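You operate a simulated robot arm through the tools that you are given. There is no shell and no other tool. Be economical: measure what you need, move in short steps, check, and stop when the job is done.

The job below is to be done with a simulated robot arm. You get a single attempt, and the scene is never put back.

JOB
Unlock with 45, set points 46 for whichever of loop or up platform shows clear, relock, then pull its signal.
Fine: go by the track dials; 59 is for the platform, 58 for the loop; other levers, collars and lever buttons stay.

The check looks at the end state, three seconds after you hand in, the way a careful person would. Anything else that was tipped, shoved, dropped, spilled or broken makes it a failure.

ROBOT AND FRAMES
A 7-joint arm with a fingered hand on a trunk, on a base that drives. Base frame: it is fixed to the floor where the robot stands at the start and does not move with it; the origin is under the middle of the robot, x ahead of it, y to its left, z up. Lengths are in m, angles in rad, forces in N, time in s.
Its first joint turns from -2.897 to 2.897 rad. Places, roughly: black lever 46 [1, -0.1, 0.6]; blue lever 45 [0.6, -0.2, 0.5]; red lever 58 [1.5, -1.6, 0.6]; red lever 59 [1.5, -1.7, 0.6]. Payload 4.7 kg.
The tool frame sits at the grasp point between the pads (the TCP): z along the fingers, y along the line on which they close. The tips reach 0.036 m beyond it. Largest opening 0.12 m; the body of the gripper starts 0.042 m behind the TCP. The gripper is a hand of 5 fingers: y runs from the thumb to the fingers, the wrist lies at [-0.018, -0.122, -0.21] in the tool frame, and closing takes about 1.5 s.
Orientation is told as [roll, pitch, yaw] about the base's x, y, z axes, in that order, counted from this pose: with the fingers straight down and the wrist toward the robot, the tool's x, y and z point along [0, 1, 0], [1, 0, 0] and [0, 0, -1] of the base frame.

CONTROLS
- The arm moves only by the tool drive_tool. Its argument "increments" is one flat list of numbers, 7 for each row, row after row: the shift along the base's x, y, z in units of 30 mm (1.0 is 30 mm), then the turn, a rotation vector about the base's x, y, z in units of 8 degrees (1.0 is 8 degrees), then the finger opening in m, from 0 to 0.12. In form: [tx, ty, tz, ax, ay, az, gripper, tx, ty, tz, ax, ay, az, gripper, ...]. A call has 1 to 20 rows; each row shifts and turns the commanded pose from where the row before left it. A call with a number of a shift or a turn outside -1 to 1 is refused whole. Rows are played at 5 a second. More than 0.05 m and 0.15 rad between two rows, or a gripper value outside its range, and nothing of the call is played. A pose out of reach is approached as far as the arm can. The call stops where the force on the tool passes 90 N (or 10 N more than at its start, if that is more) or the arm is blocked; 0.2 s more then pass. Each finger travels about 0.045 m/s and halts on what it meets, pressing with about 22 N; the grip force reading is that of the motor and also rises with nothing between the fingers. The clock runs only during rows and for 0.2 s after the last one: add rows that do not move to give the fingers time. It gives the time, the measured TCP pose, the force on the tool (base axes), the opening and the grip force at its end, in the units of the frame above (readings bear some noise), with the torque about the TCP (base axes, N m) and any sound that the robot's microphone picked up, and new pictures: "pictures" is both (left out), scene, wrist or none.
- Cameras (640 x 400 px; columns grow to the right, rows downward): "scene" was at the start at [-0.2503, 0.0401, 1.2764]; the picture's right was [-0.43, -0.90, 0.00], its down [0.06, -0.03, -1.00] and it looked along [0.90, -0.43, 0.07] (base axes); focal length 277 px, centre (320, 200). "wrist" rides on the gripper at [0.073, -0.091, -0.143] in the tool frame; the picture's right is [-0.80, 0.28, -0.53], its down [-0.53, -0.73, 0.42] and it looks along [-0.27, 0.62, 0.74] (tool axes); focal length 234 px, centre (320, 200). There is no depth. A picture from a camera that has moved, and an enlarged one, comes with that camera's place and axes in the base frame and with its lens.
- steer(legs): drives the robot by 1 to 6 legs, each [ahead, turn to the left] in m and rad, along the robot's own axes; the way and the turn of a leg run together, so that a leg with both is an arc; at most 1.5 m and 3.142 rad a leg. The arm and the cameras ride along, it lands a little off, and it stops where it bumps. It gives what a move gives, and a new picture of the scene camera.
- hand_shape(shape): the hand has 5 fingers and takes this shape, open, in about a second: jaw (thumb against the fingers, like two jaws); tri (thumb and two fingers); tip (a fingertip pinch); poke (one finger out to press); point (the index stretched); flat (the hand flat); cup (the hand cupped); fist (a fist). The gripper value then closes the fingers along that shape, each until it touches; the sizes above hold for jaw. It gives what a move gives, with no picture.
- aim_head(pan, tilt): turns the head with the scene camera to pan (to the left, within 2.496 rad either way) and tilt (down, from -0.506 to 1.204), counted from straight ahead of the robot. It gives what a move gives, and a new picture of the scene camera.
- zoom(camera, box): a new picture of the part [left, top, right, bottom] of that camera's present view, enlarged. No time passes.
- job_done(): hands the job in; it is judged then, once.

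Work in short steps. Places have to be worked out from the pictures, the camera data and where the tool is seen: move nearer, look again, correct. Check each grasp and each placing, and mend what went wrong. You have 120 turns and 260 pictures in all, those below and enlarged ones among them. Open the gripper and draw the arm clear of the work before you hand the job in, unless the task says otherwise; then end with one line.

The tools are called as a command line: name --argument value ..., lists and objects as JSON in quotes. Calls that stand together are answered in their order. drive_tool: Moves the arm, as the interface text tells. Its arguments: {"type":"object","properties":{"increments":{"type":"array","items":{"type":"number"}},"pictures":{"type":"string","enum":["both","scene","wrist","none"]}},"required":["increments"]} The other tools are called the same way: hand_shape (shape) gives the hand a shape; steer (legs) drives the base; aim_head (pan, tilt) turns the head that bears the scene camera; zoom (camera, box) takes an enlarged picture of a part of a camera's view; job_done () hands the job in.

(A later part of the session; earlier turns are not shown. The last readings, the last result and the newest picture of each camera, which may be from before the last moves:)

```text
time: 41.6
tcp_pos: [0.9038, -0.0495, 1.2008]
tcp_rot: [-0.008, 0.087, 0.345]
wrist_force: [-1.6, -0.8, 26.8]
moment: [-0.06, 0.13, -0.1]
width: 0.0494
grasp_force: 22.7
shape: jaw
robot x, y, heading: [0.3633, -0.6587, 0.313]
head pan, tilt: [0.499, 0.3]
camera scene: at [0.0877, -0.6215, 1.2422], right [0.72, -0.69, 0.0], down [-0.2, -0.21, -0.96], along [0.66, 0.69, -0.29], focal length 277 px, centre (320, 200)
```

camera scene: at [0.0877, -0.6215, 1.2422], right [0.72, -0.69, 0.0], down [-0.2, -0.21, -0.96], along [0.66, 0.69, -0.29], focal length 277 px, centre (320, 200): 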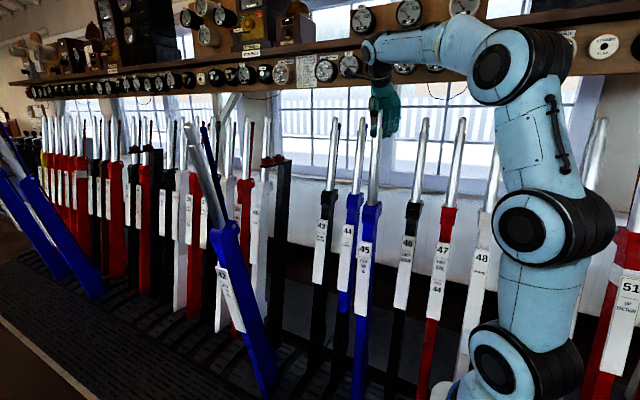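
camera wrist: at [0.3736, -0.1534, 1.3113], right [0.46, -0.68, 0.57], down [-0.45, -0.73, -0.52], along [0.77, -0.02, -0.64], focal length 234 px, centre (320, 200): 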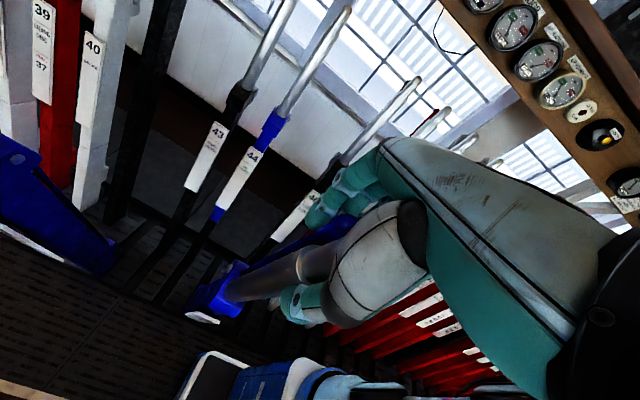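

Nearly there. I lift slightly to ease the vertical load and continue to the stop.

drive_tool --increments '[0.285, 0.096, 0.06, -0.0115, 0.034, 0, 0, 0.285, 0.096, 0.06, -0.0115, 0.034, 0, 0, 0.285, 0.096, 0.0, -0.0115, 0.034, 0, 0, 0.285, 0.096, -0.03, -0.0115, 0.034, 0, 0, 0.285, 0.096, -0.035, -0.0115, 0.034, 0, 0, 0.285, 0.096, -0.036, -0.0115, 0.034, 0, 0, 0.285, 0.096, -0.037, -0.0115, 0.034, 0, 0, 0.285, 0.096, -0.038, -0.0115, 0.034, 0, 0, 0.285, 0.096, -0.04, -0.0115, 0.034, 0, 0, 0.285, 0.096, -0.041, -0.0115, 0.034, 0, 0, 0.285, 0.096, -0.042, -0.0115, 0.034, 0, 0, 0.285, 0.096, -0.044, -0.0115, 0.034, 0, 0]' --pictures "scene"

zoom --camera "scene" --box '[320, 60, 480, 260]'

```text
time: 44.2
tcp_pos: [1.008, -0.0147, 1.1936]
tcp_rot: [-0.006, 0.147, 0.344]
wrist_force: [-1.5, -2.9, -10.9]
moment: [0.02, -0.1, -0.1]
width: 0.0461
grasp_force: 21.8
shape: jaw
robot x, y, heading: [0.3601, -0.6663, 0.307]
head pan, tilt: [0.499, 0.3]
camera scene: at [0.0885, -0.6206, 1.2423], right [0.72, -0.69, 0.0], down [-0.2, -0.21, -0.96], along [0.66, 0.69, -0.3], focal length 277 px, centre (320, 200)
```

scene: 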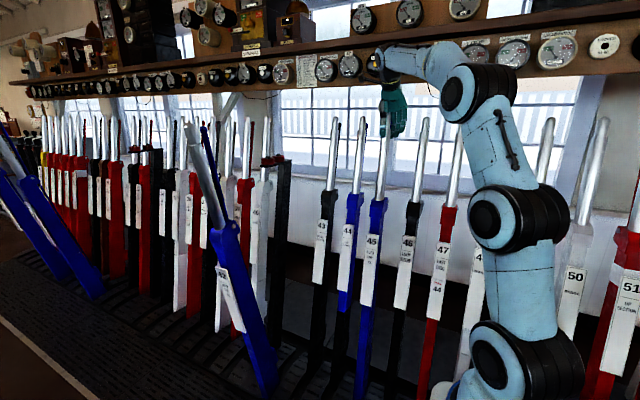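

```text
2.00 times, centred on (400, 160) of scene
camera zoom: at [0.0885, -0.6206, 1.2423], right [0.72, -0.69, 0.0], down [-0.2, -0.21, -0.96], along [0.66, 0.69, -0.3], focal length 554 px, centre (160, 280)
```

zoom: 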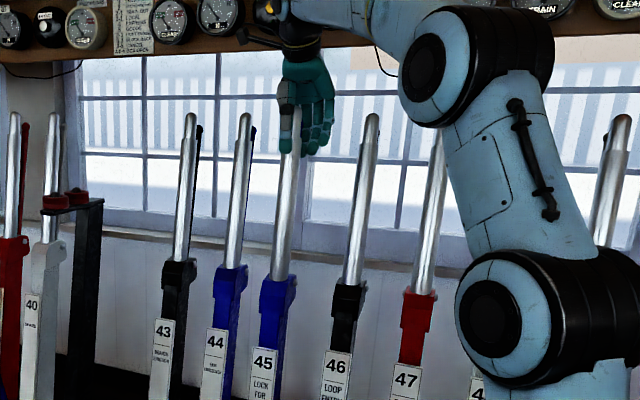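

Handle spacing shows a few cm left. I continue until the stop is felt.

drive_tool --increments '[0.285, 0.096, -0.03, -0.0115, 0.034, 0, 0, 0.285, 0.096, -0.03, -0.0115, 0.034, 0, 0, 0.285, 0.096, -0.03, -0.0115, 0.034, 0, 0, 0.285, 0.096, -0.035, -0.0115, 0.034, 0, 0, 0.285, 0.096, -0.04, -0.0115, 0.034, 0, 0, 0.19, 0.064, -0.03, -0.0077, 0.023, 0, 0, 0.19, 0.064, -0.03, -0.0077, 0.023, 0, 0, 0, 0, 0, 0, 0, 0, 0, 0, 0, 0, 0, 0, 0, 0]' --pictures "none"

zoom --camera "scene" --box '[320, 60, 480, 260]'

```text
time: 46.2
tcp_pos: [1.0601, 0.0056, 1.187]
tcp_rot: [-0.006, 0.181, 0.342]
wrist_force: [0.1, -7.7, -18.7]
moment: [-0.14, -0.19, -0.15]
width: 0.0452
grasp_force: 22.2
shape: jaw
robot x, y, heading: [0.3625, -0.6658, 0.304]
head pan, tilt: [0.499, 0.3]
```

```text
2.00 times, centred on (400, 160) of scene
camera zoom: at [0.0889, -0.6206, 1.2424], right [0.72, -0.69, 0.0], down [-0.2, -0.21, -0.96], along [0.66, 0.69, -0.3], focal length 554 px, centre (160, 280)
```

zoom: 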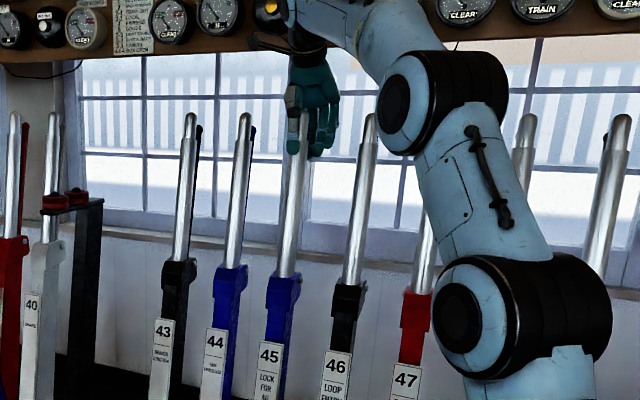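

Almost in line; u-force still near zero, so I push a bit more to feel the stop.

drive_tool --increments '[0.19, 0.064, -0.03, -0.0077, 0.023, 0, 0, 0.19, 0.064, -0.03, -0.0077, 0.023, 0, 0, 0.19, 0.064, -0.03, -0.0077, 0.023, 0, 0, 0.19, 0.064, -0.03, -0.0077, 0.023, 0, 0, 0, 0, 0, 0, 0, 0, 0]' --pictures "none"

zoom --camera "scene" --box '[320, 60, 480, 260]'

```text
time: 47.4
tcp_pos: [1.0827, 0.013, 1.1835]
tcp_rot: [-0.005, 0.192, 0.345]
wrist_force: [-0.7, 3.3, -7.7]
moment: [0.15, -0.1, 0.03]
width: 0.0456
grasp_force: 22.2
shape: jaw
robot x, y, heading: [0.3597, -0.6688, 0.308]
head pan, tilt: [0.499, 0.3]
```

```text
2.00 times, centred on (400, 160) of scene
camera zoom: at [0.0886, -0.6205, 1.2423], right [0.72, -0.69, 0.0], down [-0.2, -0.21, -0.96], along [0.66, 0.69, -0.3], focal length 554 px, centre (160, 280)
```

zoom: 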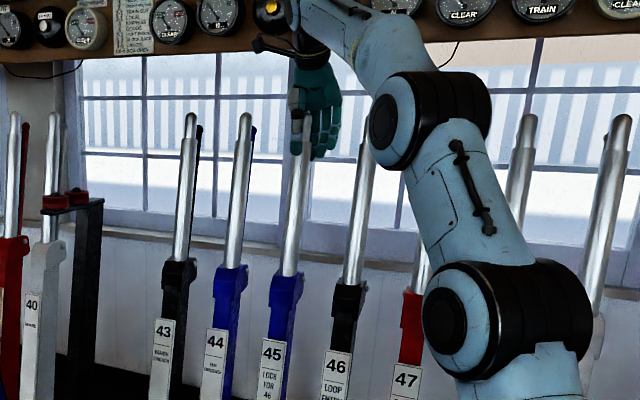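

Still moving freely; a bit more.

drive_tool --increments '[0.19, 0.064, -0.04, -0.0077, 0.023, 0, 0, 0.19, 0.064, -0.04, -0.0077, 0.023, 0, 0, 0.19, 0.064, -0.04, -0.0077, 0.023, 0, 0, 0.19, 0.064, -0.04, -0.0077, 0.023, 0, 0, 0, 0, 0, 0, 0, 0, 0]' --pictures "none"

zoom --camera "scene" --box '[320, 60, 480, 260]'

```text
time: 48.6
tcp_pos: [1.1044, 0.0199, 1.1788]
tcp_rot: [-0.003, 0.205, 0.347]
wrist_force: [-25.1, -4.3, 0.1]
moment: [-0.08, 0.77, -0.07]
width: 0.0534
grasp_force: 22.1
shape: jaw
robot x, y, heading: [0.3588, -0.6621, 0.314]
head pan, tilt: [0.499, 0.3]
```

```text
2.00 times, centred on (400, 160) of scene
camera zoom: at [0.0872, -0.6212, 1.2421], right [0.72, -0.69, 0.0], down [-0.2, -0.21, -0.96], along [0.66, 0.69, -0.3], focal length 554 px, centre (160, 280)
```

zoom: 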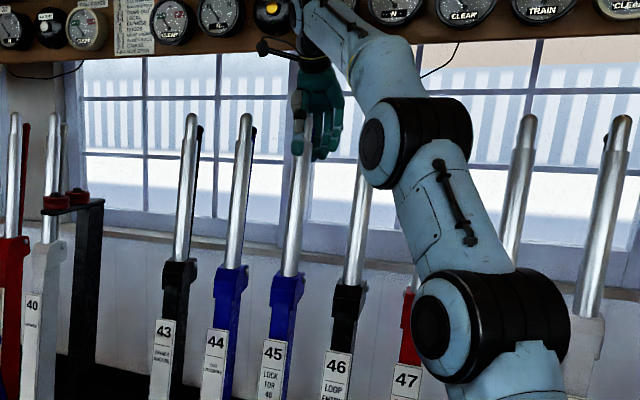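

Resistance and spread grip show the stop is reached. I open the hand and rise along the handle.

drive_tool --increments '[0, 0, 0, 0, 0, 0, 0.06, 0, 0, 0, 0, 0, 0, 0.12, 0, 0, 0, 0, 0, 0, 0.12, 0, 0, 0, 0, 0, 0, 0.12, 0, 0, 0, 0, 0, 0, 0.12, 0, 0, 0, 0, 0, 0, 0.12, 0, 0, 0, 0, 0, 0, 0.12]' --pictures "wrist"

zoom --camera "scene" --box '[320, 70, 420, 150]'

```text
time: 50.2
tcp_pos: [1.1066, 0.0181, 1.179]
tcp_rot: [-0.002, 0.203, 0.344]
wrist_force: [-5.0, -5.1, 4.5]
moment: [0.23, -0.17, 0.12]
width: 0.1201
grasp_force: 0.0
shape: jaw
robot x, y, heading: [0.3624, -0.6628, 0.31]
head pan, tilt: [0.499, 0.3]
camera wrist: at [1.0247, 0.0677, 1.3376], right [0.63, -0.63, 0.46], down [-0.58, -0.77, -0.26], along [0.52, -0.1, -0.85], focal length 234 px, centre (320, 200)
```

wrist: 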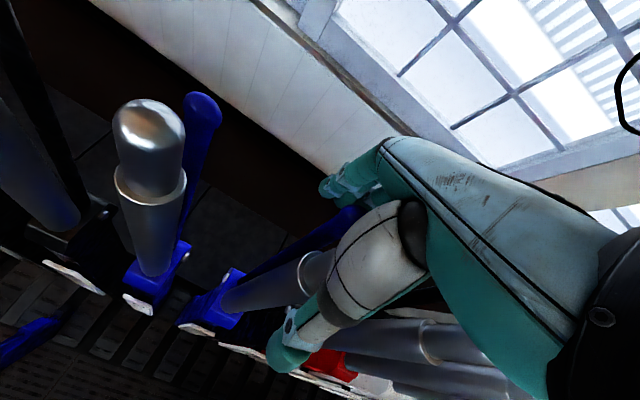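

```text
5.00 times, centred on (370, 110) of scene
camera zoom: at [0.088, -0.6212, 1.2422], right [0.72, -0.69, 0.0], down [-0.2, -0.21, -0.96], along [0.66, 0.69, -0.3], focal length 1385 px, centre (70, 650)
```

zoom: 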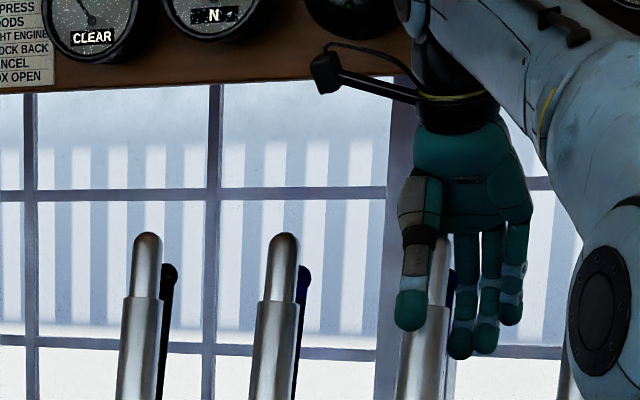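

Hand is open around the handle; I rise along it.

drive_tool --increments '[0.1, 0.03, 0.6, 0, 0, 0, 0.12, 0.13, 0.045, 0.7, 0, 0, 0, 0.12, 0.13, 0.045, 0.7, 0, 0, 0, 0.12, 0.13, 0.045, 0.7, 0, 0, 0, 0.12, 0.1, 0.03, 0.7, 0, 0, 0, 0.12, 0, 0, 0, 0, 0, 0, 0.12]' --pictures "both"

zoom --camera "scene" --box '[320, 60, 480, 260]'

```text
time: 51.6
tcp_pos: [1.0932, -0.0027, 1.2241]
tcp_rot: [-0.006, 0.206, 0.342]
wrist_force: [0.3, -0.3, 0.1]
moment: [0.0, 0.03, 0.01]
width: 0.1201
grasp_force: 0.0
shape: jaw
out of reach, approached as far as the arm can: row 2, 3, 4, 5
robot x, y, heading: [0.3593, -0.6637, 0.31]
head pan, tilt: [0.499, 0.3]
camera scene: at [0.0884, -0.6208, 1.2423], right [0.72, -0.69, 0.0], down [-0.2, -0.21, -0.96], along [0.66, 0.69, -0.3], focal length 277 px, centre (320, 200)
camera wrist: at [1.0114, 0.0461, 1.3837], right [0.63, -0.63, 0.46], down [-0.58, -0.77, -0.26], along [0.52, -0.1, -0.85], focal length 234 px, centre (320, 200)
```

scene: 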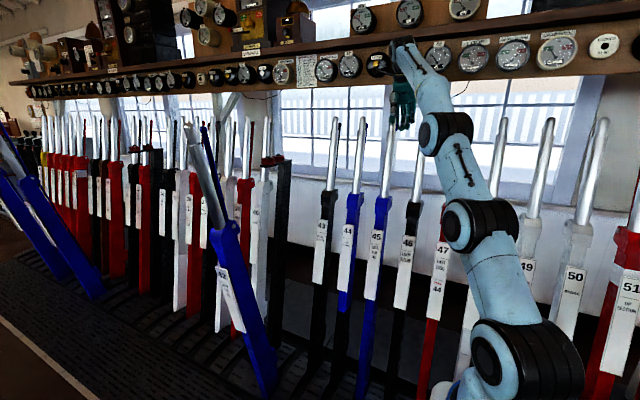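
wrist: 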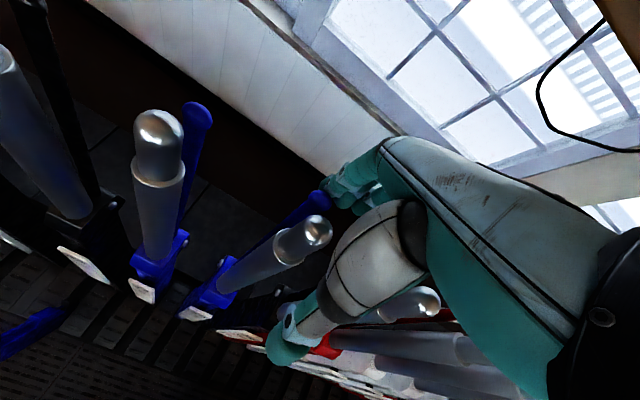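

```text
2.00 times, centred on (400, 160) of scene
camera zoom: at [0.0884, -0.6208, 1.2423], right [0.72, -0.69, 0.0], down [-0.2, -0.21, -0.96], along [0.66, 0.69, -0.3], focal length 554 px, centre (160, 280)
```

zoom: 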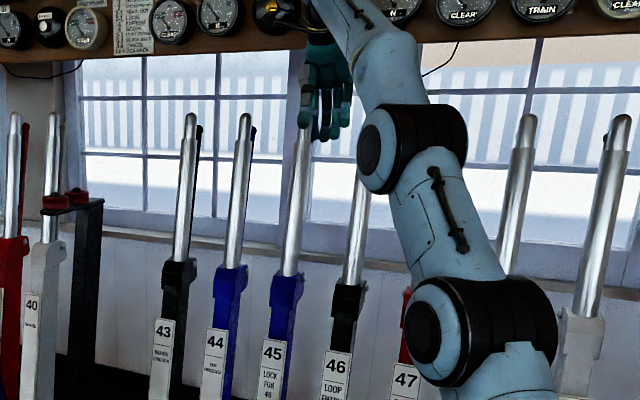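

Arm is at its reach with tips still straddling 45's top. I un-tilt the hand (brings the wrist closer) while rising.

drive_tool --increments '[0, 0, 0.1, 0.114, -0.34, 0, 0.12, 0, 0, 0.2, 0.114, -0.34, 0, 0.12, 0, 0, 0.3, 0.114, -0.34, 0, 0.12, 0, 0, 0.4, 0.114, -0.34, 0, 0.12, 0, 0, 0.4, 0, 0, 0, 0.12, 0, 0, 0.4, 0, 0, 0, 0.12, 0, 0, 0, 0, 0, 0, 0.12]' --pictures "wrist"

zoom --camera "scene" --box '[320, 60, 480, 260]'

```text
time: 53.2
tcp_pos: [1.0962, -0.0038, 1.2789]
tcp_rot: [-0.01, 0.006, 0.344]
wrist_force: [0.7, -0.2, 0.4]
moment: [-0.01, 0.01, 0.0]
width: 0.1198
grasp_force: 0.0
shape: jaw
robot x, y, heading: [0.3631, -0.6625, 0.311]
head pan, tilt: [0.499, 0.3]
camera wrist: at [0.9854, 0.0353, 1.4229], right [0.54, -0.66, 0.53], down [-0.51, -0.75, -0.42], along [0.67, -0.05, -0.74], focal length 234 px, centre (320, 200)
```

wrist: 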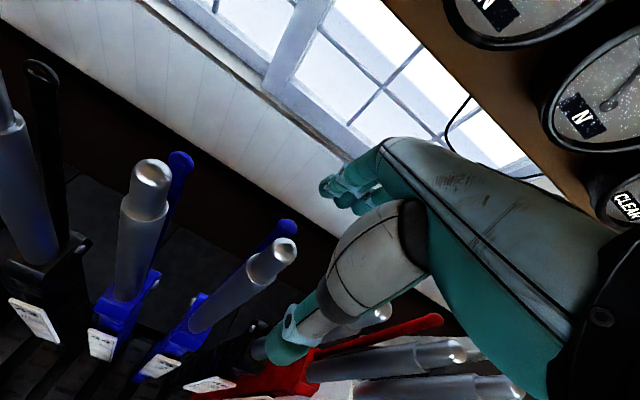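

```text
2.00 times, centred on (400, 160) of scene
camera zoom: at [0.0884, -0.6208, 1.2423], right [0.72, -0.69, 0.0], down [-0.2, -0.21, -0.96], along [0.66, 0.69, -0.3], focal length 554 px, centre (160, 280)
```

zoom: 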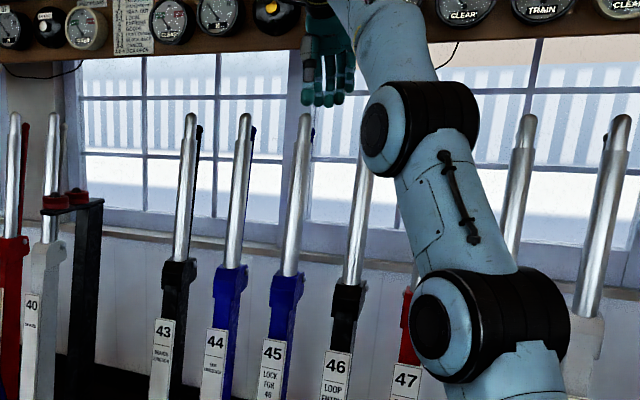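

Clear of 45, which now stands in line. 46's tip is at about (1.126,-0.108,1.22). I move above 46.

drive_tool --increments '[0.34, -0.84, 0, 0, 0, -0.05, 0.12, 0.34, -0.84, 0, 0, 0, -0.05, 0.12, 0.34, -0.84, 0, 0, 0, -0.03, 0.12, 0.34, -0.84, 0, 0, 0, 0, 0.12, 0, 0, 0, 0, 0, 0, 0.12, 0, 0, 0, 0, 0, 0, 0.12]' --pictures "wrist"

aim_head --pan 0.3 --tilt 0.15

```text
time: 54.6
tcp_pos: [1.1351, -0.1047, 1.2807]
tcp_rot: [-0.01, 0.005, 0.327]
wrist_force: [-0.3, -0.6, 0.6]
moment: [0.05, -0.01, 0.01]
width: 0.1196
grasp_force: 0.1
shape: jaw
robot x, y, heading: [0.3636, -0.6611, 0.304]
head pan, tilt: [0.499, 0.3]
camera wrist: at [1.027, -0.0633, 1.4235], right [0.52, -0.67, 0.53], down [-0.52, -0.74, -0.42], along [0.67, -0.06, -0.74], focal length 234 px, centre (320, 200)
```

wrist: 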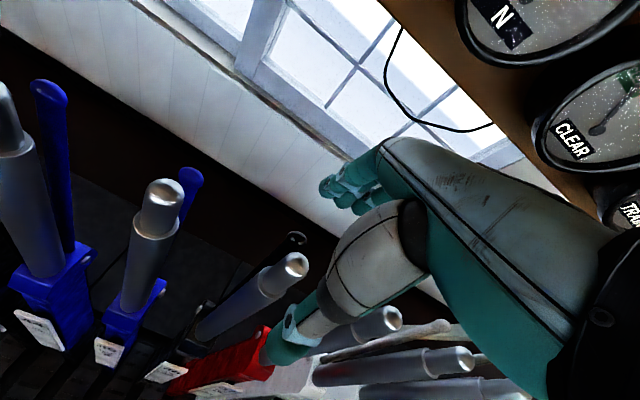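

```text
time: 55.4
tcp_pos: [1.1361, -0.1054, 1.28]
tcp_rot: [-0.008, 0.006, 0.325]
wrist_force: [0.2, -0.2, -0.8]
moment: [-0.02, 0.03, -0.03]
width: 0.12
grasp_force: 0.0
shape: jaw
robot x, y, heading: [0.3624, -0.6657, 0.307]
head pan, tilt: [0.3, 0.15]
camera scene: at [0.0999, -0.6353, 1.2563], right [0.57, -0.82, 0.0], down [-0.12, -0.09, -0.99], along [0.81, 0.57, -0.15], focal length 277 px, centre (320, 200)
```

scene: 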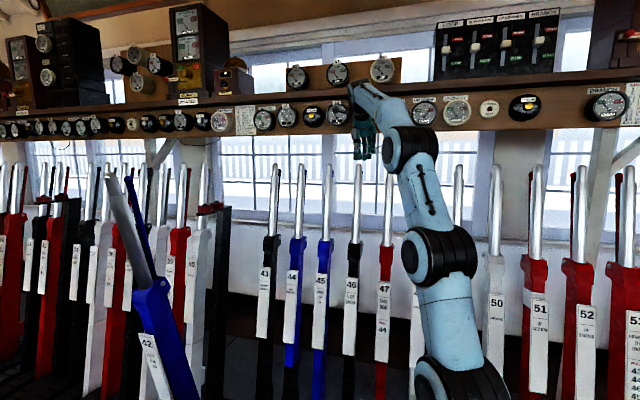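

Aligned over 46 (tip ≈ (1.13,-0.107)). I descend with tilt matching its lean.

drive_tool --increments '[0.05, 0.02, -0.6, -0.108, 0.32, 0, 0.12, 0.0, 0, -0.6, -0.108, 0.32, 0, 0.12, 0, 0, -0.6, -0.108, 0.32, 0, 0.12, 0, 0, -0.6, -0.108, 0.32, 0, 0.12, 0, 0, -0.6, 0, 0, 0, 0.12, 0, 0, 0, 0, 0, 0, 0.12]' --pictures "wrist"

zoom --camera "scene" --box '[310, 90, 430, 186]'

```text
time: 56.8
tcp_pos: [1.1368, -0.1037, 1.1905]
tcp_rot: [-0.009, 0.194, 0.325]
wrist_force: [0.5, 0.1, -0.4]
moment: [0.01, 0.03, 0.02]
width: 0.1199
grasp_force: 0.1
shape: jaw
robot x, y, heading: [0.3634, -0.6659, 0.307]
head pan, tilt: [0.3, 0.15]
camera wrist: at [1.0547, -0.0518, 1.3471], right [0.61, -0.64, 0.47], down [-0.59, -0.76, -0.27], along [0.53, -0.11, -0.84], focal length 234 px, centre (320, 200)
```

wrist: 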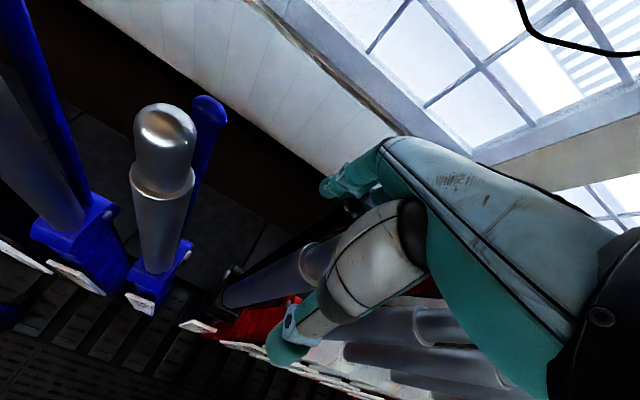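

```text
4.17 times, centred on (370, 138) of scene
camera zoom: at [0.1, -0.6353, 1.2563], right [0.57, -0.82, 0.0], down [-0.12, -0.09, -0.99], along [0.81, 0.57, -0.15], focal length 1154 px, centre (112, 458)
```

zoom: 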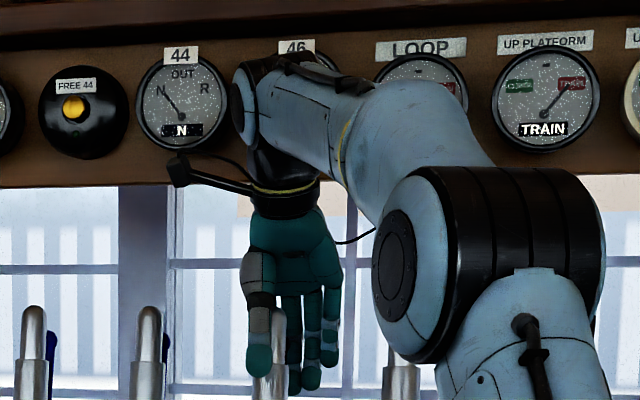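

View matches the earlier straddle on 45. I close the hand.

drive_tool --increments '[-0.02, 0, -0.2, 0, 0, 0, 0.12, 0, 0, 0, 0, 0, 0, 0.05, 0, 0, 0, 0, 0, 0, 0, 0, 0, 0, 0, 0, 0, 0, 0, 0, 0, 0, 0, 0, 0, 0, 0, 0, 0, 0, 0, 0, 0, 0, 0, 0, 0, 0, 0, 0, 0, 0, 0, 0, 0, 0, 0, 0, 0, 0, 0, 0, 0, 0, 0, 0, 0, 0, 0, 0]' --pictures "wrist"

zoom --camera "scene" --box '[310, 90, 430, 186]'

```text
time: 59.0
tcp_pos: [1.1352, -0.1038, 1.184]
tcp_rot: [-0.009, 0.194, 0.327]
wrist_force: [-15.9, -6.2, -2.9]
moment: [-0.23, 0.48, -0.06]
width: 0.0478
grasp_force: 21.8
shape: jaw
robot x, y, heading: [0.3639, -0.6595, 0.306]
head pan, tilt: [0.3, 0.15]
camera wrist: at [1.053, -0.0526, 1.3419], right [0.61, -0.64, 0.47], down [-0.59, -0.76, -0.27], along [0.53, -0.11, -0.84], focal length 234 px, centre (320, 200)
```

wrist: 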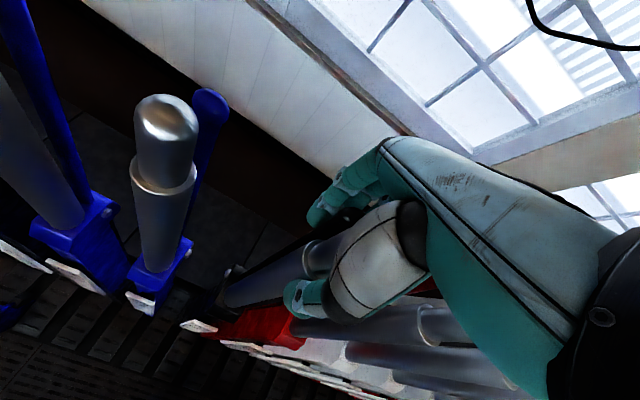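

```text
4.17 times, centred on (370, 138) of scene
camera zoom: at [0.0993, -0.6356, 1.2562], right [0.57, -0.82, 0.0], down [-0.12, -0.09, -0.99], along [0.81, 0.57, -0.15], focal length 1154 px, centre (112, 458)
```

zoom: 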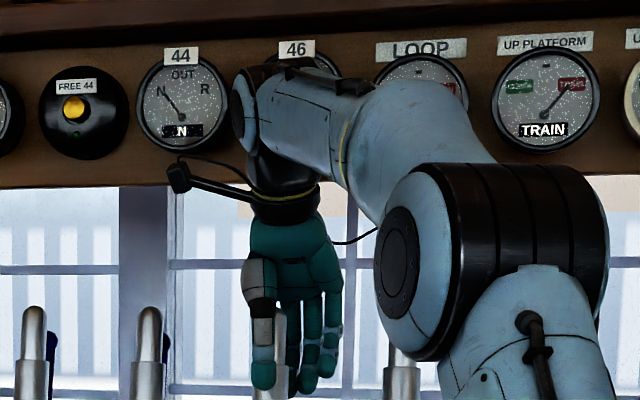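

Gripped (0.048 m, 22 N). I pull 46 slowly along the arc, first 10 rows.

drive_tool --increments '[-0.14, -0.048, 0.03, 0.0057, -0.017, 0, 0, -0.285, -0.096, 0.057, 0.0115, -0.034, 0, 0, -0.285, -0.096, 0.056, 0.0115, -0.034, 0, 0, -0.285, -0.096, 0.054, 0.0115, -0.034, 0, 0, -0.285, -0.096, 0.052, 0.0115, -0.034, 0, 0, -0.285, -0.096, 0.051, 0.0115, -0.034, 0, 0, -0.285, -0.096, 0.049, 0.0115, -0.034, 0, 0, -0.285, -0.096, 0.048, 0.0115, -0.034, 0, 0, -0.285, -0.096, 0.046, 0.0115, -0.034, 0, 0, -0.285, -0.096, 0.045, 0.0115, -0.034, 0, 0]' --pictures "wrist"

zoom --camera "scene" --box '[260, 90, 460, 250]'

```text
time: 61.1
tcp_pos: [1.0541, -0.1319, 1.1978]
tcp_rot: [-0.008, 0.146, 0.328]
wrist_force: [9.3, 9.9, -6.9]
moment: [0.31, -0.48, 0.15]
width: 0.0493
grasp_force: 22.1
shape: jaw
robot x, y, heading: [0.3585, -0.6601, 0.303]
head pan, tilt: [0.3, 0.15]
camera wrist: at [0.966, -0.084, 1.3526], right [0.59, -0.64, 0.49], down [-0.57, -0.76, -0.31], along [0.57, -0.1, -0.82], focal length 234 px, centre (320, 200)
```

wrist: 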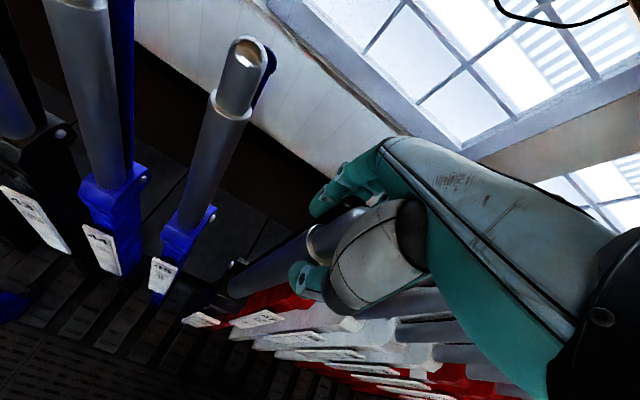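

```text
2.50 times, centred on (360, 170) of scene
camera zoom: at [0.1004, -0.6347, 1.2564], right [0.57, -0.82, 0.0], down [-0.12, -0.09, -0.99], along [0.81, 0.57, -0.15], focal length 692 px, centre (220, 275)
```

zoom: 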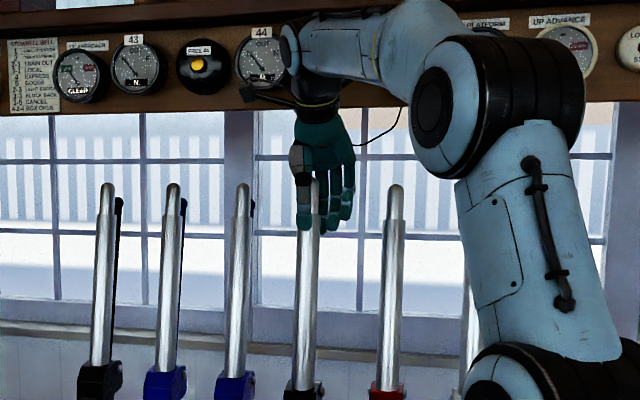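

46 follows the pull with ~14 N. I continue 20 rows.

drive_tool --increments '[-0.285, -0.096, 0.043, 0.0115, -0.034, 0, 0, -0.285, -0.096, 0.041, 0.0115, -0.034, 0, 0, -0.285, -0.096, 0.04, 0.0115, -0.034, 0, 0, -0.285, -0.096, 0.038, 0.0115, -0.034, 0, 0, -0.285, -0.096, 0.037, 0.0115, -0.034, 0, 0, -0.285, -0.096, 0.035, 0.0115, -0.034, 0, 0, -0.285, -0.096, 0.034, 0.0115, -0.034, 0, 0, -0.285, -0.096, 0.032, 0.0115, -0.034, 0, 0, -0.285, -0.096, 0.031, 0.0115, -0.034, 0, 0, -0.285, -0.096, 0.029, 0.0115, -0.034, 0, 0, -0.285, -0.096, 0.028, 0.0115, -0.034, 0, 0, -0.285, -0.096, 0.026, 0.0115, -0.034, 0, 0, -0.285, -0.096, 0.025, 0.0115, -0.034, 0, 0, -0.285, -0.096, 0.023, 0.0115, -0.034, 0, 0, -0.285, -0.096, 0.022, 0.0115, -0.034, 0, 0, -0.285, -0.096, 0.02, 0.0115, -0.034, 0, 0, -0.285, -0.096, 0.018, 0.0115, -0.034, 0, 0, -0.285, -0.096, 0.016, 0.0115, -0.034, 0, 0, -0.285, -0.096, 0.014, 0.0115, -0.034, 0, 0, -0.285, -0.096, 0.012, 0.0115, -0.034, 0, 0]' --pictures "scene"

```text
time: 65.3
tcp_pos: [0.8858, -0.1887, 1.2141]
tcp_rot: [-0.008, 0.048, 0.325]
wrist_force: [7.2, 2.7, -17.3]
moment: [0.0, -0.15, -0.05]
width: 0.0482
grasp_force: 21.9
shape: jaw
robot x, y, heading: [0.3632, -0.6616, 0.313]
head pan, tilt: [0.3, 0.15]
camera scene: at [0.1006, -0.6349, 1.2564], right [0.57, -0.82, 0.0], down [-0.12, -0.09, -0.99], along [0.81, 0.57, -0.15], focal length 277 px, centre (320, 200)
```

scene: 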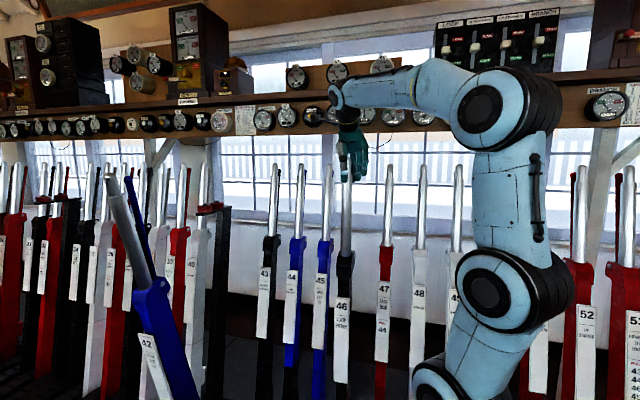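

Going well; continuing the pull past the apex.

drive_tool --increments '[-0.285, -0.096, -0.02, 0.0115, -0.034, 0, 0, -0.285, -0.096, -0.02, 0.0115, -0.034, 0, 0, -0.285, -0.096, -0.01, 0.0115, -0.034, 0, 0, -0.285, -0.096, 0, 0.0115, -0.034, 0, 0, -0.285, -0.096, 0.0, 0.0115, -0.034, 0, 0, -0.285, -0.096, 0.0, 0.0115, -0.034, 0, 0, -0.285, -0.096, 0, 0.0115, -0.034, 0, 0, -0.285, -0.096, 0, 0.0115, -0.034, 0, 0, -0.285, -0.096, -0.004, 0.0115, -0.034, 0, 0, -0.285, -0.096, -0.006, 0.0115, -0.034, 0, 0, -0.285, -0.096, -0.008, 0.0115, -0.034, 0, 0, -0.285, -0.096, -0.01, 0.0115, -0.034, 0, 0, -0.285, -0.096, -0.012, 0.0115, -0.034, 0, 0, -0.285, -0.096, -0.014, 0.0115, -0.034, 0, 0, -0.285, -0.096, -0.016, 0.0115, -0.034, 0, 0, -0.285, -0.096, -0.018, 0.0115, -0.034, 0, 0, -0.285, -0.096, -0.02, 0.0115, -0.034, 0, 0, -0.285, -0.096, -0.022, 0.0115, -0.034, 0, 0, -0.285, -0.096, -0.024, 0.0115, -0.034, 0, 0, -0.285, -0.096, -0.026, 0.0115, -0.034, 0, 0]' --pictures "scene"

```text
time: 69.5
tcp_pos: [0.7164, -0.2474, 1.2082]
tcp_rot: [-0.009, -0.051, 0.325]
wrist_force: [2.9, 4.6, -9.1]
moment: [0.09, -0.09, 0.04]
width: 0.0472
grasp_force: 21.8
shape: jaw
robot x, y, heading: [0.3641, -0.6641, 0.304]
head pan, tilt: [0.3, 0.15]
camera scene: at [0.1001, -0.6349, 1.2563], right [0.57, -0.82, 0.0], down [-0.12, -0.09, -0.99], along [0.81, 0.57, -0.15], focal length 277 px, centre (320, 200)
```

scene: 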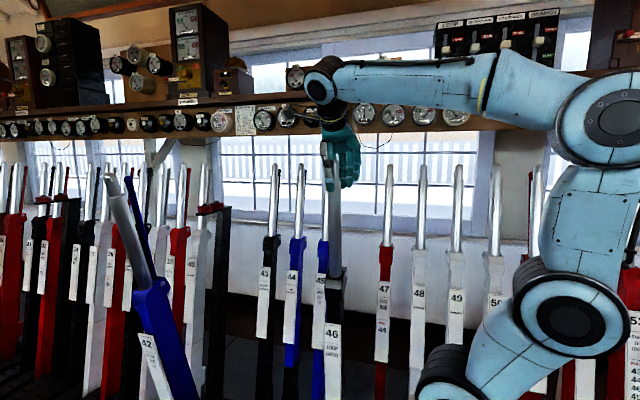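

About 0.19 m of throw left. I continue.

drive_tool --increments '[-0.285, -0.096, -0.028, 0.0115, -0.034, 0, 0, -0.285, -0.096, -0.028, 0.0115, -0.034, 0, 0, -0.285, -0.096, -0.028, 0.0115, -0.034, 0, 0, -0.285, -0.096, -0.029, 0.0115, -0.034, 0, 0, -0.285, -0.096, -0.03, 0.0115, -0.034, 0, 0, -0.285, -0.096, -0.031, 0.0115, -0.034, 0, 0, -0.285, -0.096, -0.032, 0.0115, -0.034, 0, 0, -0.285, -0.096, -0.034, 0.0115, -0.034, 0, 0, -0.285, -0.096, -0.035, 0.0115, -0.034, 0, 0, -0.285, -0.096, -0.036, 0.0115, -0.034, 0, 0, -0.285, -0.096, -0.037, 0.0115, -0.034, 0, 0, -0.285, -0.096, -0.038, 0.0115, -0.034, 0, 0, -0.285, -0.096, -0.04, 0.0115, -0.034, 0, 0, -0.285, -0.096, -0.041, 0.0115, -0.034, 0, 0]' --pictures "scene"

```text
time: 72.5
tcp_pos: [0.5949, -0.289, 1.1953]
tcp_rot: [-0.01, -0.12, 0.327]
wrist_force: [2.7, 3.9, -24.3]
moment: [0.03, 0.07, 0.0]
width: 0.0454
grasp_force: 21.8
shape: jaw
robot x, y, heading: [0.3607, -0.6597, 0.305]
head pan, tilt: [0.3, 0.15]
camera scene: at [0.1002, -0.6347, 1.2564], right [0.57, -0.82, 0.0], down [-0.12, -0.09, -0.99], along [0.81, 0.57, -0.15], focal length 277 px, centre (320, 200)
```

scene: 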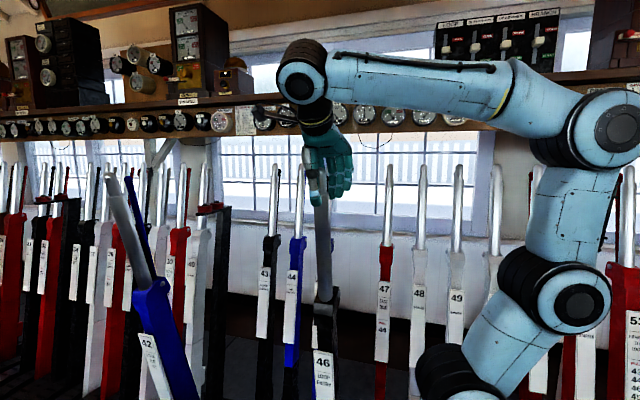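

Close to the end; smaller steps now with a bit more descent until the stop is felt.

drive_tool --increments '[-0.285, -0.096, -0.09, 0.0115, -0.034, 0, 0, -0.285, -0.096, -0.09, 0.0115, -0.034, 0, 0, -0.285, -0.096, -0.07, 0.0115, -0.034, 0, 0, -0.285, -0.096, -0.05, 0.0115, -0.034, 0, 0, -0.19, -0.064, -0.03, 0.008, -0.023, 0, 0, -0.19, -0.064, -0.03, 0.008, -0.023, 0, 0, 0, 0, 0, 0, 0, 0, 0]' --pictures "scene"

```text
time: 74.2
tcp_pos: [0.5519, -0.3043, 1.184]
tcp_rot: [-0.012, -0.147, 0.328]
wrist_force: [-2.8, 4.2, -0.3]
moment: [0.13, 0.02, 0.04]
width: 0.0466
grasp_force: 21.9
shape: jaw
robot x, y, heading: [0.3639, -0.6663, 0.308]
head pan, tilt: [0.3, 0.15]
camera scene: at [0.0997, -0.635, 1.2563], right [0.57, -0.82, 0.0], down [-0.12, -0.09, -0.99], along [0.81, 0.57, -0.15], focal length 277 px, centre (320, 200)
```

scene: 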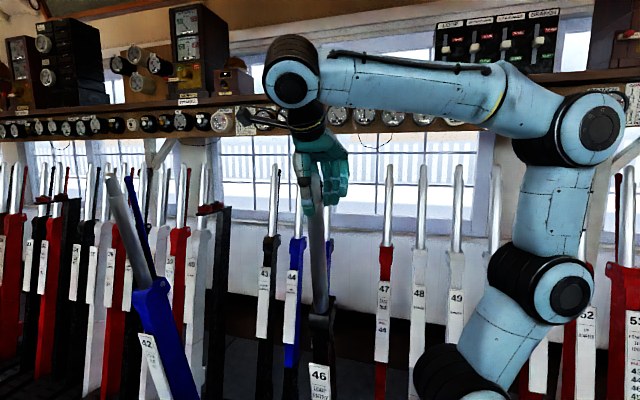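

Still free; further small steps to feel the stop.

drive_tool --increments '[-0.19, -0.064, -0.03, 0.008, -0.023, 0, 0, -0.19, -0.064, -0.03, 0.008, -0.023, 0, 0, -0.19, -0.064, -0.03, 0.008, -0.023, 0, 0, -0.19, -0.064, -0.03, 0.008, -0.023, 0, 0, 0, 0, 0, 0, 0, 0, 0]' --pictures "scene"

```text
time: 75.3
tcp_pos: [0.5285, -0.312, 1.1794]
tcp_rot: [-0.012, -0.162, 0.326]
wrist_force: [-2.6, 4.4, -5.0]
moment: [0.06, 0.05, 0.01]
width: 0.0467
grasp_force: 22.2
shape: jaw
robot x, y, heading: [0.3589, -0.6644, 0.31]
head pan, tilt: [0.3, 0.15]
camera scene: at [0.0997, -0.6349, 1.2563], right [0.57, -0.82, 0.0], down [-0.12, -0.09, -0.99], along [0.81, 0.57, -0.15], focal length 277 px, centre (320, 200)
```

scene: 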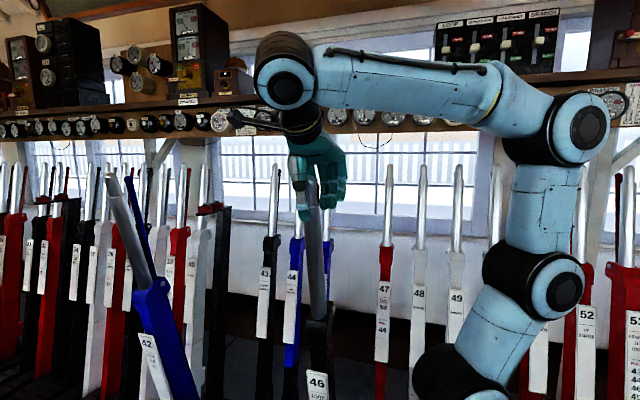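

drive_tool --increments '[-0.19, -0.064, -0.03, 0.008, -0.023, 0, 0, -0.19, -0.064, -0.03, 0.008, -0.023, 0, 0, -0.19, -0.064, -0.03, 0.008, -0.023, 0, 0, 0, 0, 0, 0, 0, 0, 0]' --pictures "scene"

zoom --camera "scene" --box '[240, 110, 400, 240]'

```text
time: 76.3
tcp_pos: [0.5138, -0.3167, 1.1757]
tcp_rot: [-0.008, -0.172, 0.326]
wrist_force: [24.8, 5.4, 2.5]
moment: [0.25, -0.81, -0.34]
width: 0.0502
grasp_force: 22.0
shape: jaw
robot x, y, heading: [0.3644, -0.6617, 0.309]
head pan, tilt: [0.3, 0.15]
camera scene: at [0.1009, -0.6349, 1.2565], right [0.57, -0.82, 0.0], down [-0.12, -0.09, -0.99], along [0.81, 0.57, -0.15], focal length 277 px, centre (320, 200)
```

scene: 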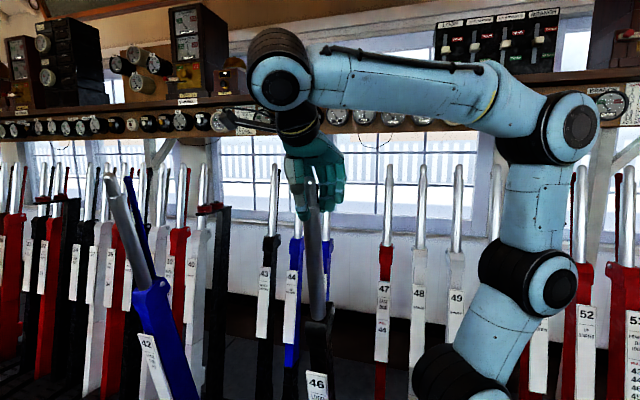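

```text
3.08 times, centred on (320, 175) of scene
camera zoom: at [0.1009, -0.6349, 1.2565], right [0.57, -0.82, 0.0], down [-0.12, -0.09, -0.99], along [0.81, 0.57, -0.15], focal length 852 px, centre (320, 277)
```

zoom: 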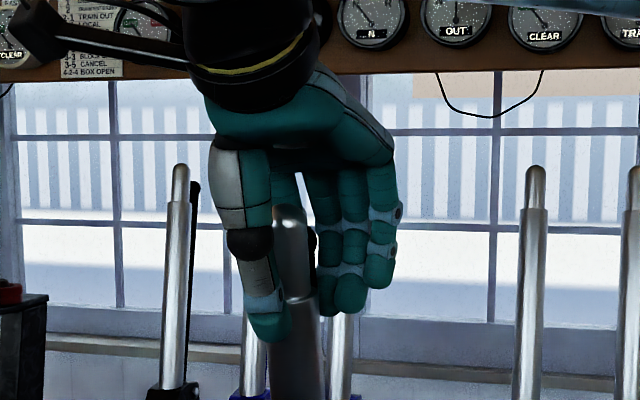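

Stop reached (25 N). The 46 dial reads OUT while the catch is held; I open the hand and check the dial.

drive_tool --increments '[0, 0, 0, 0, 0, 0, 0.06, 0, 0, 0, 0, 0, 0, 0.12, 0, 0, 0, 0, 0, 0, 0.12, 0, 0, 0, 0, 0, 0, 0.12, 0, 0, 0, 0, 0, 0, 0.12, 0, 0, 0, 0, 0, 0, 0.12, 0, 0, 0, 0, 0, 0, 0.12, 0, 0, 0, 0, 0, 0, 0.12]' --pictures "wrist"

zoom --camera "scene" --box '[240, 90, 400, 220]'

```text
time: 78.2
tcp_pos: [0.5124, -0.3182, 1.1767]
tcp_rot: [-0.008, -0.172, 0.326]
wrist_force: [3.2, 5.7, 9.2]
moment: [0.0, -0.27, 0.15]
width: 0.1197
grasp_force: 0.1
shape: jaw
robot x, y, heading: [0.3644, -0.6663, 0.312]
head pan, tilt: [0.3, 0.15]
camera wrist: at [0.3804, -0.2832, 1.3016], right [0.43, -0.7, 0.57], down [-0.44, -0.72, -0.54], along [0.79, -0.02, -0.62], focal length 234 px, centre (320, 200)
```

wrist: 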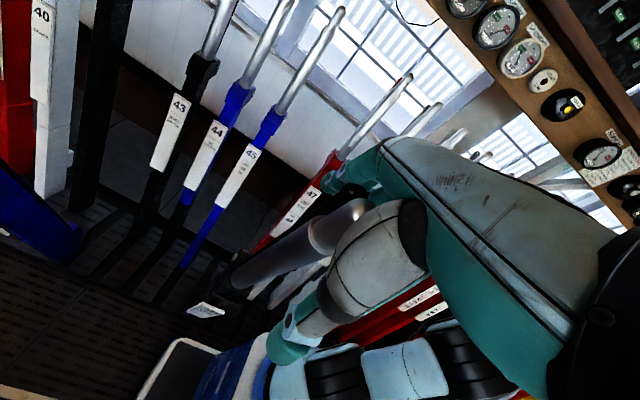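

```text
3.08 times, centred on (320, 155) of scene
camera zoom: at [0.0999, -0.635, 1.2563], right [0.57, -0.82, 0.0], down [-0.12, -0.09, -0.99], along [0.81, 0.57, -0.15], focal length 852 px, centre (320, 338)
```

zoom: 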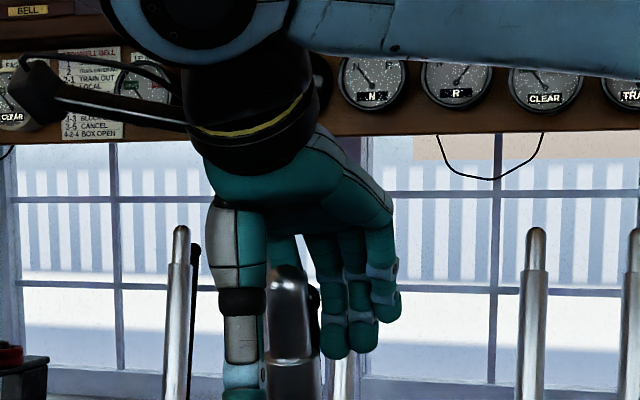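

46 dial shows R: points set for the loop. I rise off the handle.

drive_tool --increments '[0.15, 0.05, 0, 0, 0, 0, 0.12, -0.1, -0.033, 0.6, 0, 0, 0, 0.12, -0.1, -0.033, 0.6, 0, 0, 0, 0.12, -0.1, -0.033, 0.6, 0, 0, 0, 0.12, -0.1, -0.033, 0.7, 0, 0, 0, 0.12, -0.1, -0.033, 0.7, 0, 0, 0, 0.12, 0, 0, 0.5, 0, 0, 0, 0.12, 0, 0, 0, 0, 0, 0, 0.12]' --pictures "both"

```text
time: 80.0
tcp_pos: [0.5098, -0.3155, 1.2101]
tcp_rot: [-0.011, -0.172, 0.326]
wrist_force: [0.2, -0.2, 0.4]
moment: [-0.01, 0.0, -0.03]
width: 0.1197
grasp_force: 0.1
shape: jaw
out of reach, approached as far as the arm can: row 3, 4, 5, 6, 7
robot x, y, heading: [0.3639, -0.6602, 0.307]
head pan, tilt: [0.3, 0.15]
camera scene: at [0.0998, -0.6351, 1.2563], right [0.57, -0.82, 0.0], down [-0.12, -0.09, -0.99], along [0.81, 0.57, -0.15], focal length 277 px, centre (320, 200)
camera wrist: at [0.379, -0.2806, 1.335], right [0.43, -0.7, 0.57], down [-0.44, -0.72, -0.54], along [0.79, -0.02, -0.62], focal length 234 px, centre (320, 200)
```

scene: 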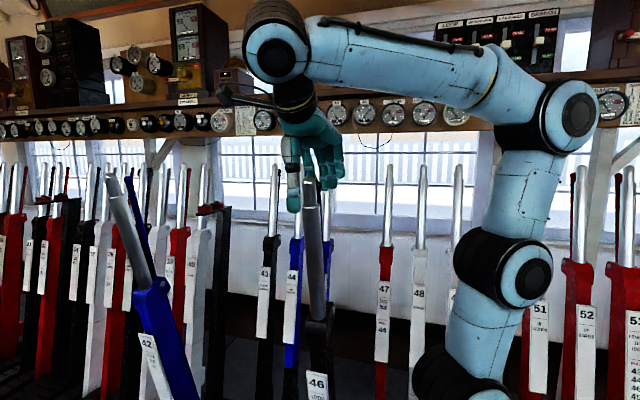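
wrist: 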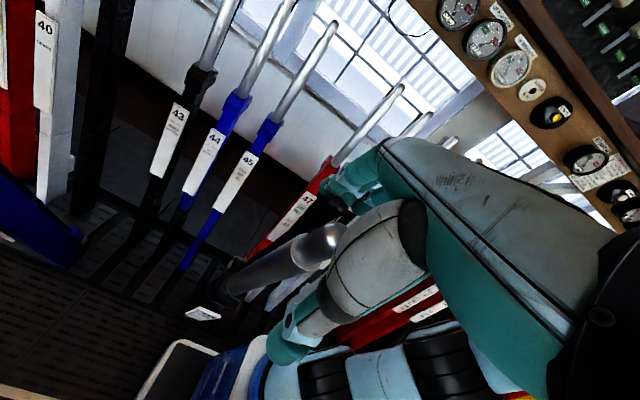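

Limited near the body; un-tilting moves the wrist out, as before.

drive_tool --increments '[0, 0, 0.1, -0.097, 0.29, 0, 0.12, 0, 0, 0.2, -0.097, 0.29, 0, 0.12, 0, 0, 0.3, -0.097, 0.29, 0, 0.12, 0, 0, 0.4, -0.097, 0.29, 0, 0.12, 0, 0, 0.5, 0, 0, 0, 0.12, 0, 0, 0.6, 0, 0, 0, 0.12, 0, 0, 0, 0, 0, 0, 0.12]' --pictures "both"

```text
time: 81.5
tcp_pos: [0.509, -0.3109, 1.2495]
tcp_rot: [-0.008, -0.002, 0.327]
wrist_force: [0.7, 0.4, 0.5]
moment: [0.0, -0.04, -0.01]
width: 0.1197
grasp_force: 0.1
shape: jaw
out of reach, approached as far as the arm can: row 5, 6
robot x, y, heading: [0.3616, -0.6622, 0.308]
head pan, tilt: [0.3, 0.15]
camera scene: at [0.0998, -0.6351, 1.2563], right [0.57, -0.82, 0.0], down [-0.12, -0.09, -0.99], along [0.81, 0.57, -0.15], focal length 277 px, centre (320, 200)
camera wrist: at [0.3998, -0.2681, 1.3932], right [0.52, -0.67, 0.53], down [-0.52, -0.74, -0.42], along [0.68, -0.06, -0.74], focal length 234 px, centre (320, 200)
```

scene: 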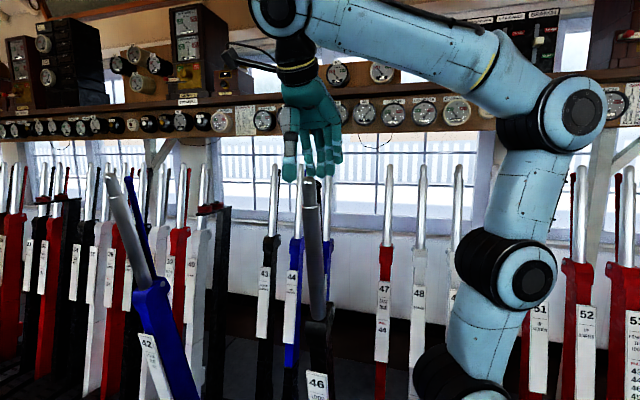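
wrist: 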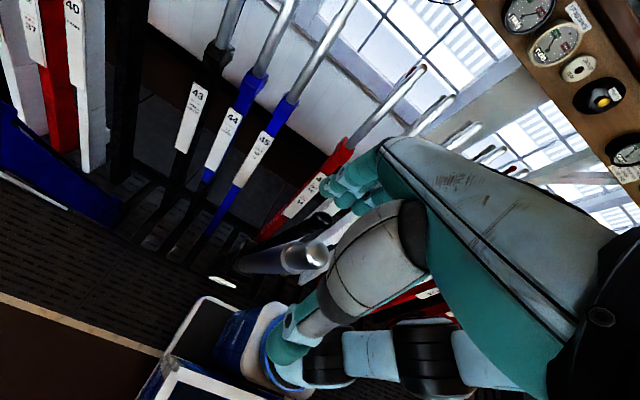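

Tips are level with 46's top. I slide sideways toward 45's lane, then go forward along that lane.

drive_tool --increments '[-0.3, 0.9, 0, 0, 0, 0, 0.12, -0.3, 0.9, 0, 0, 0, 0, 0.12, -0.3, 0.9, 0.1, 0, 0, 0, 0.12, -0.3, 0.9, 0.1, 0, 0, 0, 0.12, 0.6, 0.2, 0.2, 0, 0, 0, 0.12, 0.6, 0.2, 0.3, 0, 0, 0, 0.12, 0.6, 0.2, 0.3, 0, 0, 0, 0.12, 0, 0, 0, 0, 0, 0, 0.12]' --pictures "scene"

```text
time: 83.3
tcp_pos: [0.5296, -0.1825, 1.281]
tcp_rot: [-0.008, 0.001, 0.326]
wrist_force: [0.2, -0.4, -0.4]
moment: [-0.05, -0.02, 0.02]
width: 0.1195
grasp_force: 0.0
shape: jaw
robot x, y, heading: [0.3598, -0.6642, 0.307]
head pan, tilt: [0.3, 0.15]
camera scene: at [0.0998, -0.6351, 1.2563], right [0.57, -0.82, 0.0], down [-0.12, -0.09, -0.99], along [0.81, 0.57, -0.15], focal length 277 px, centre (320, 200)
```

scene: 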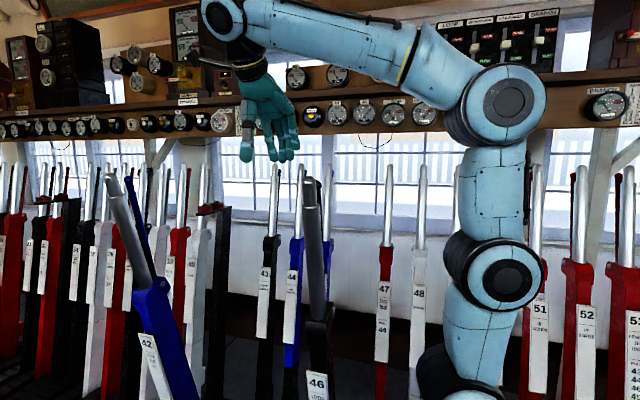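

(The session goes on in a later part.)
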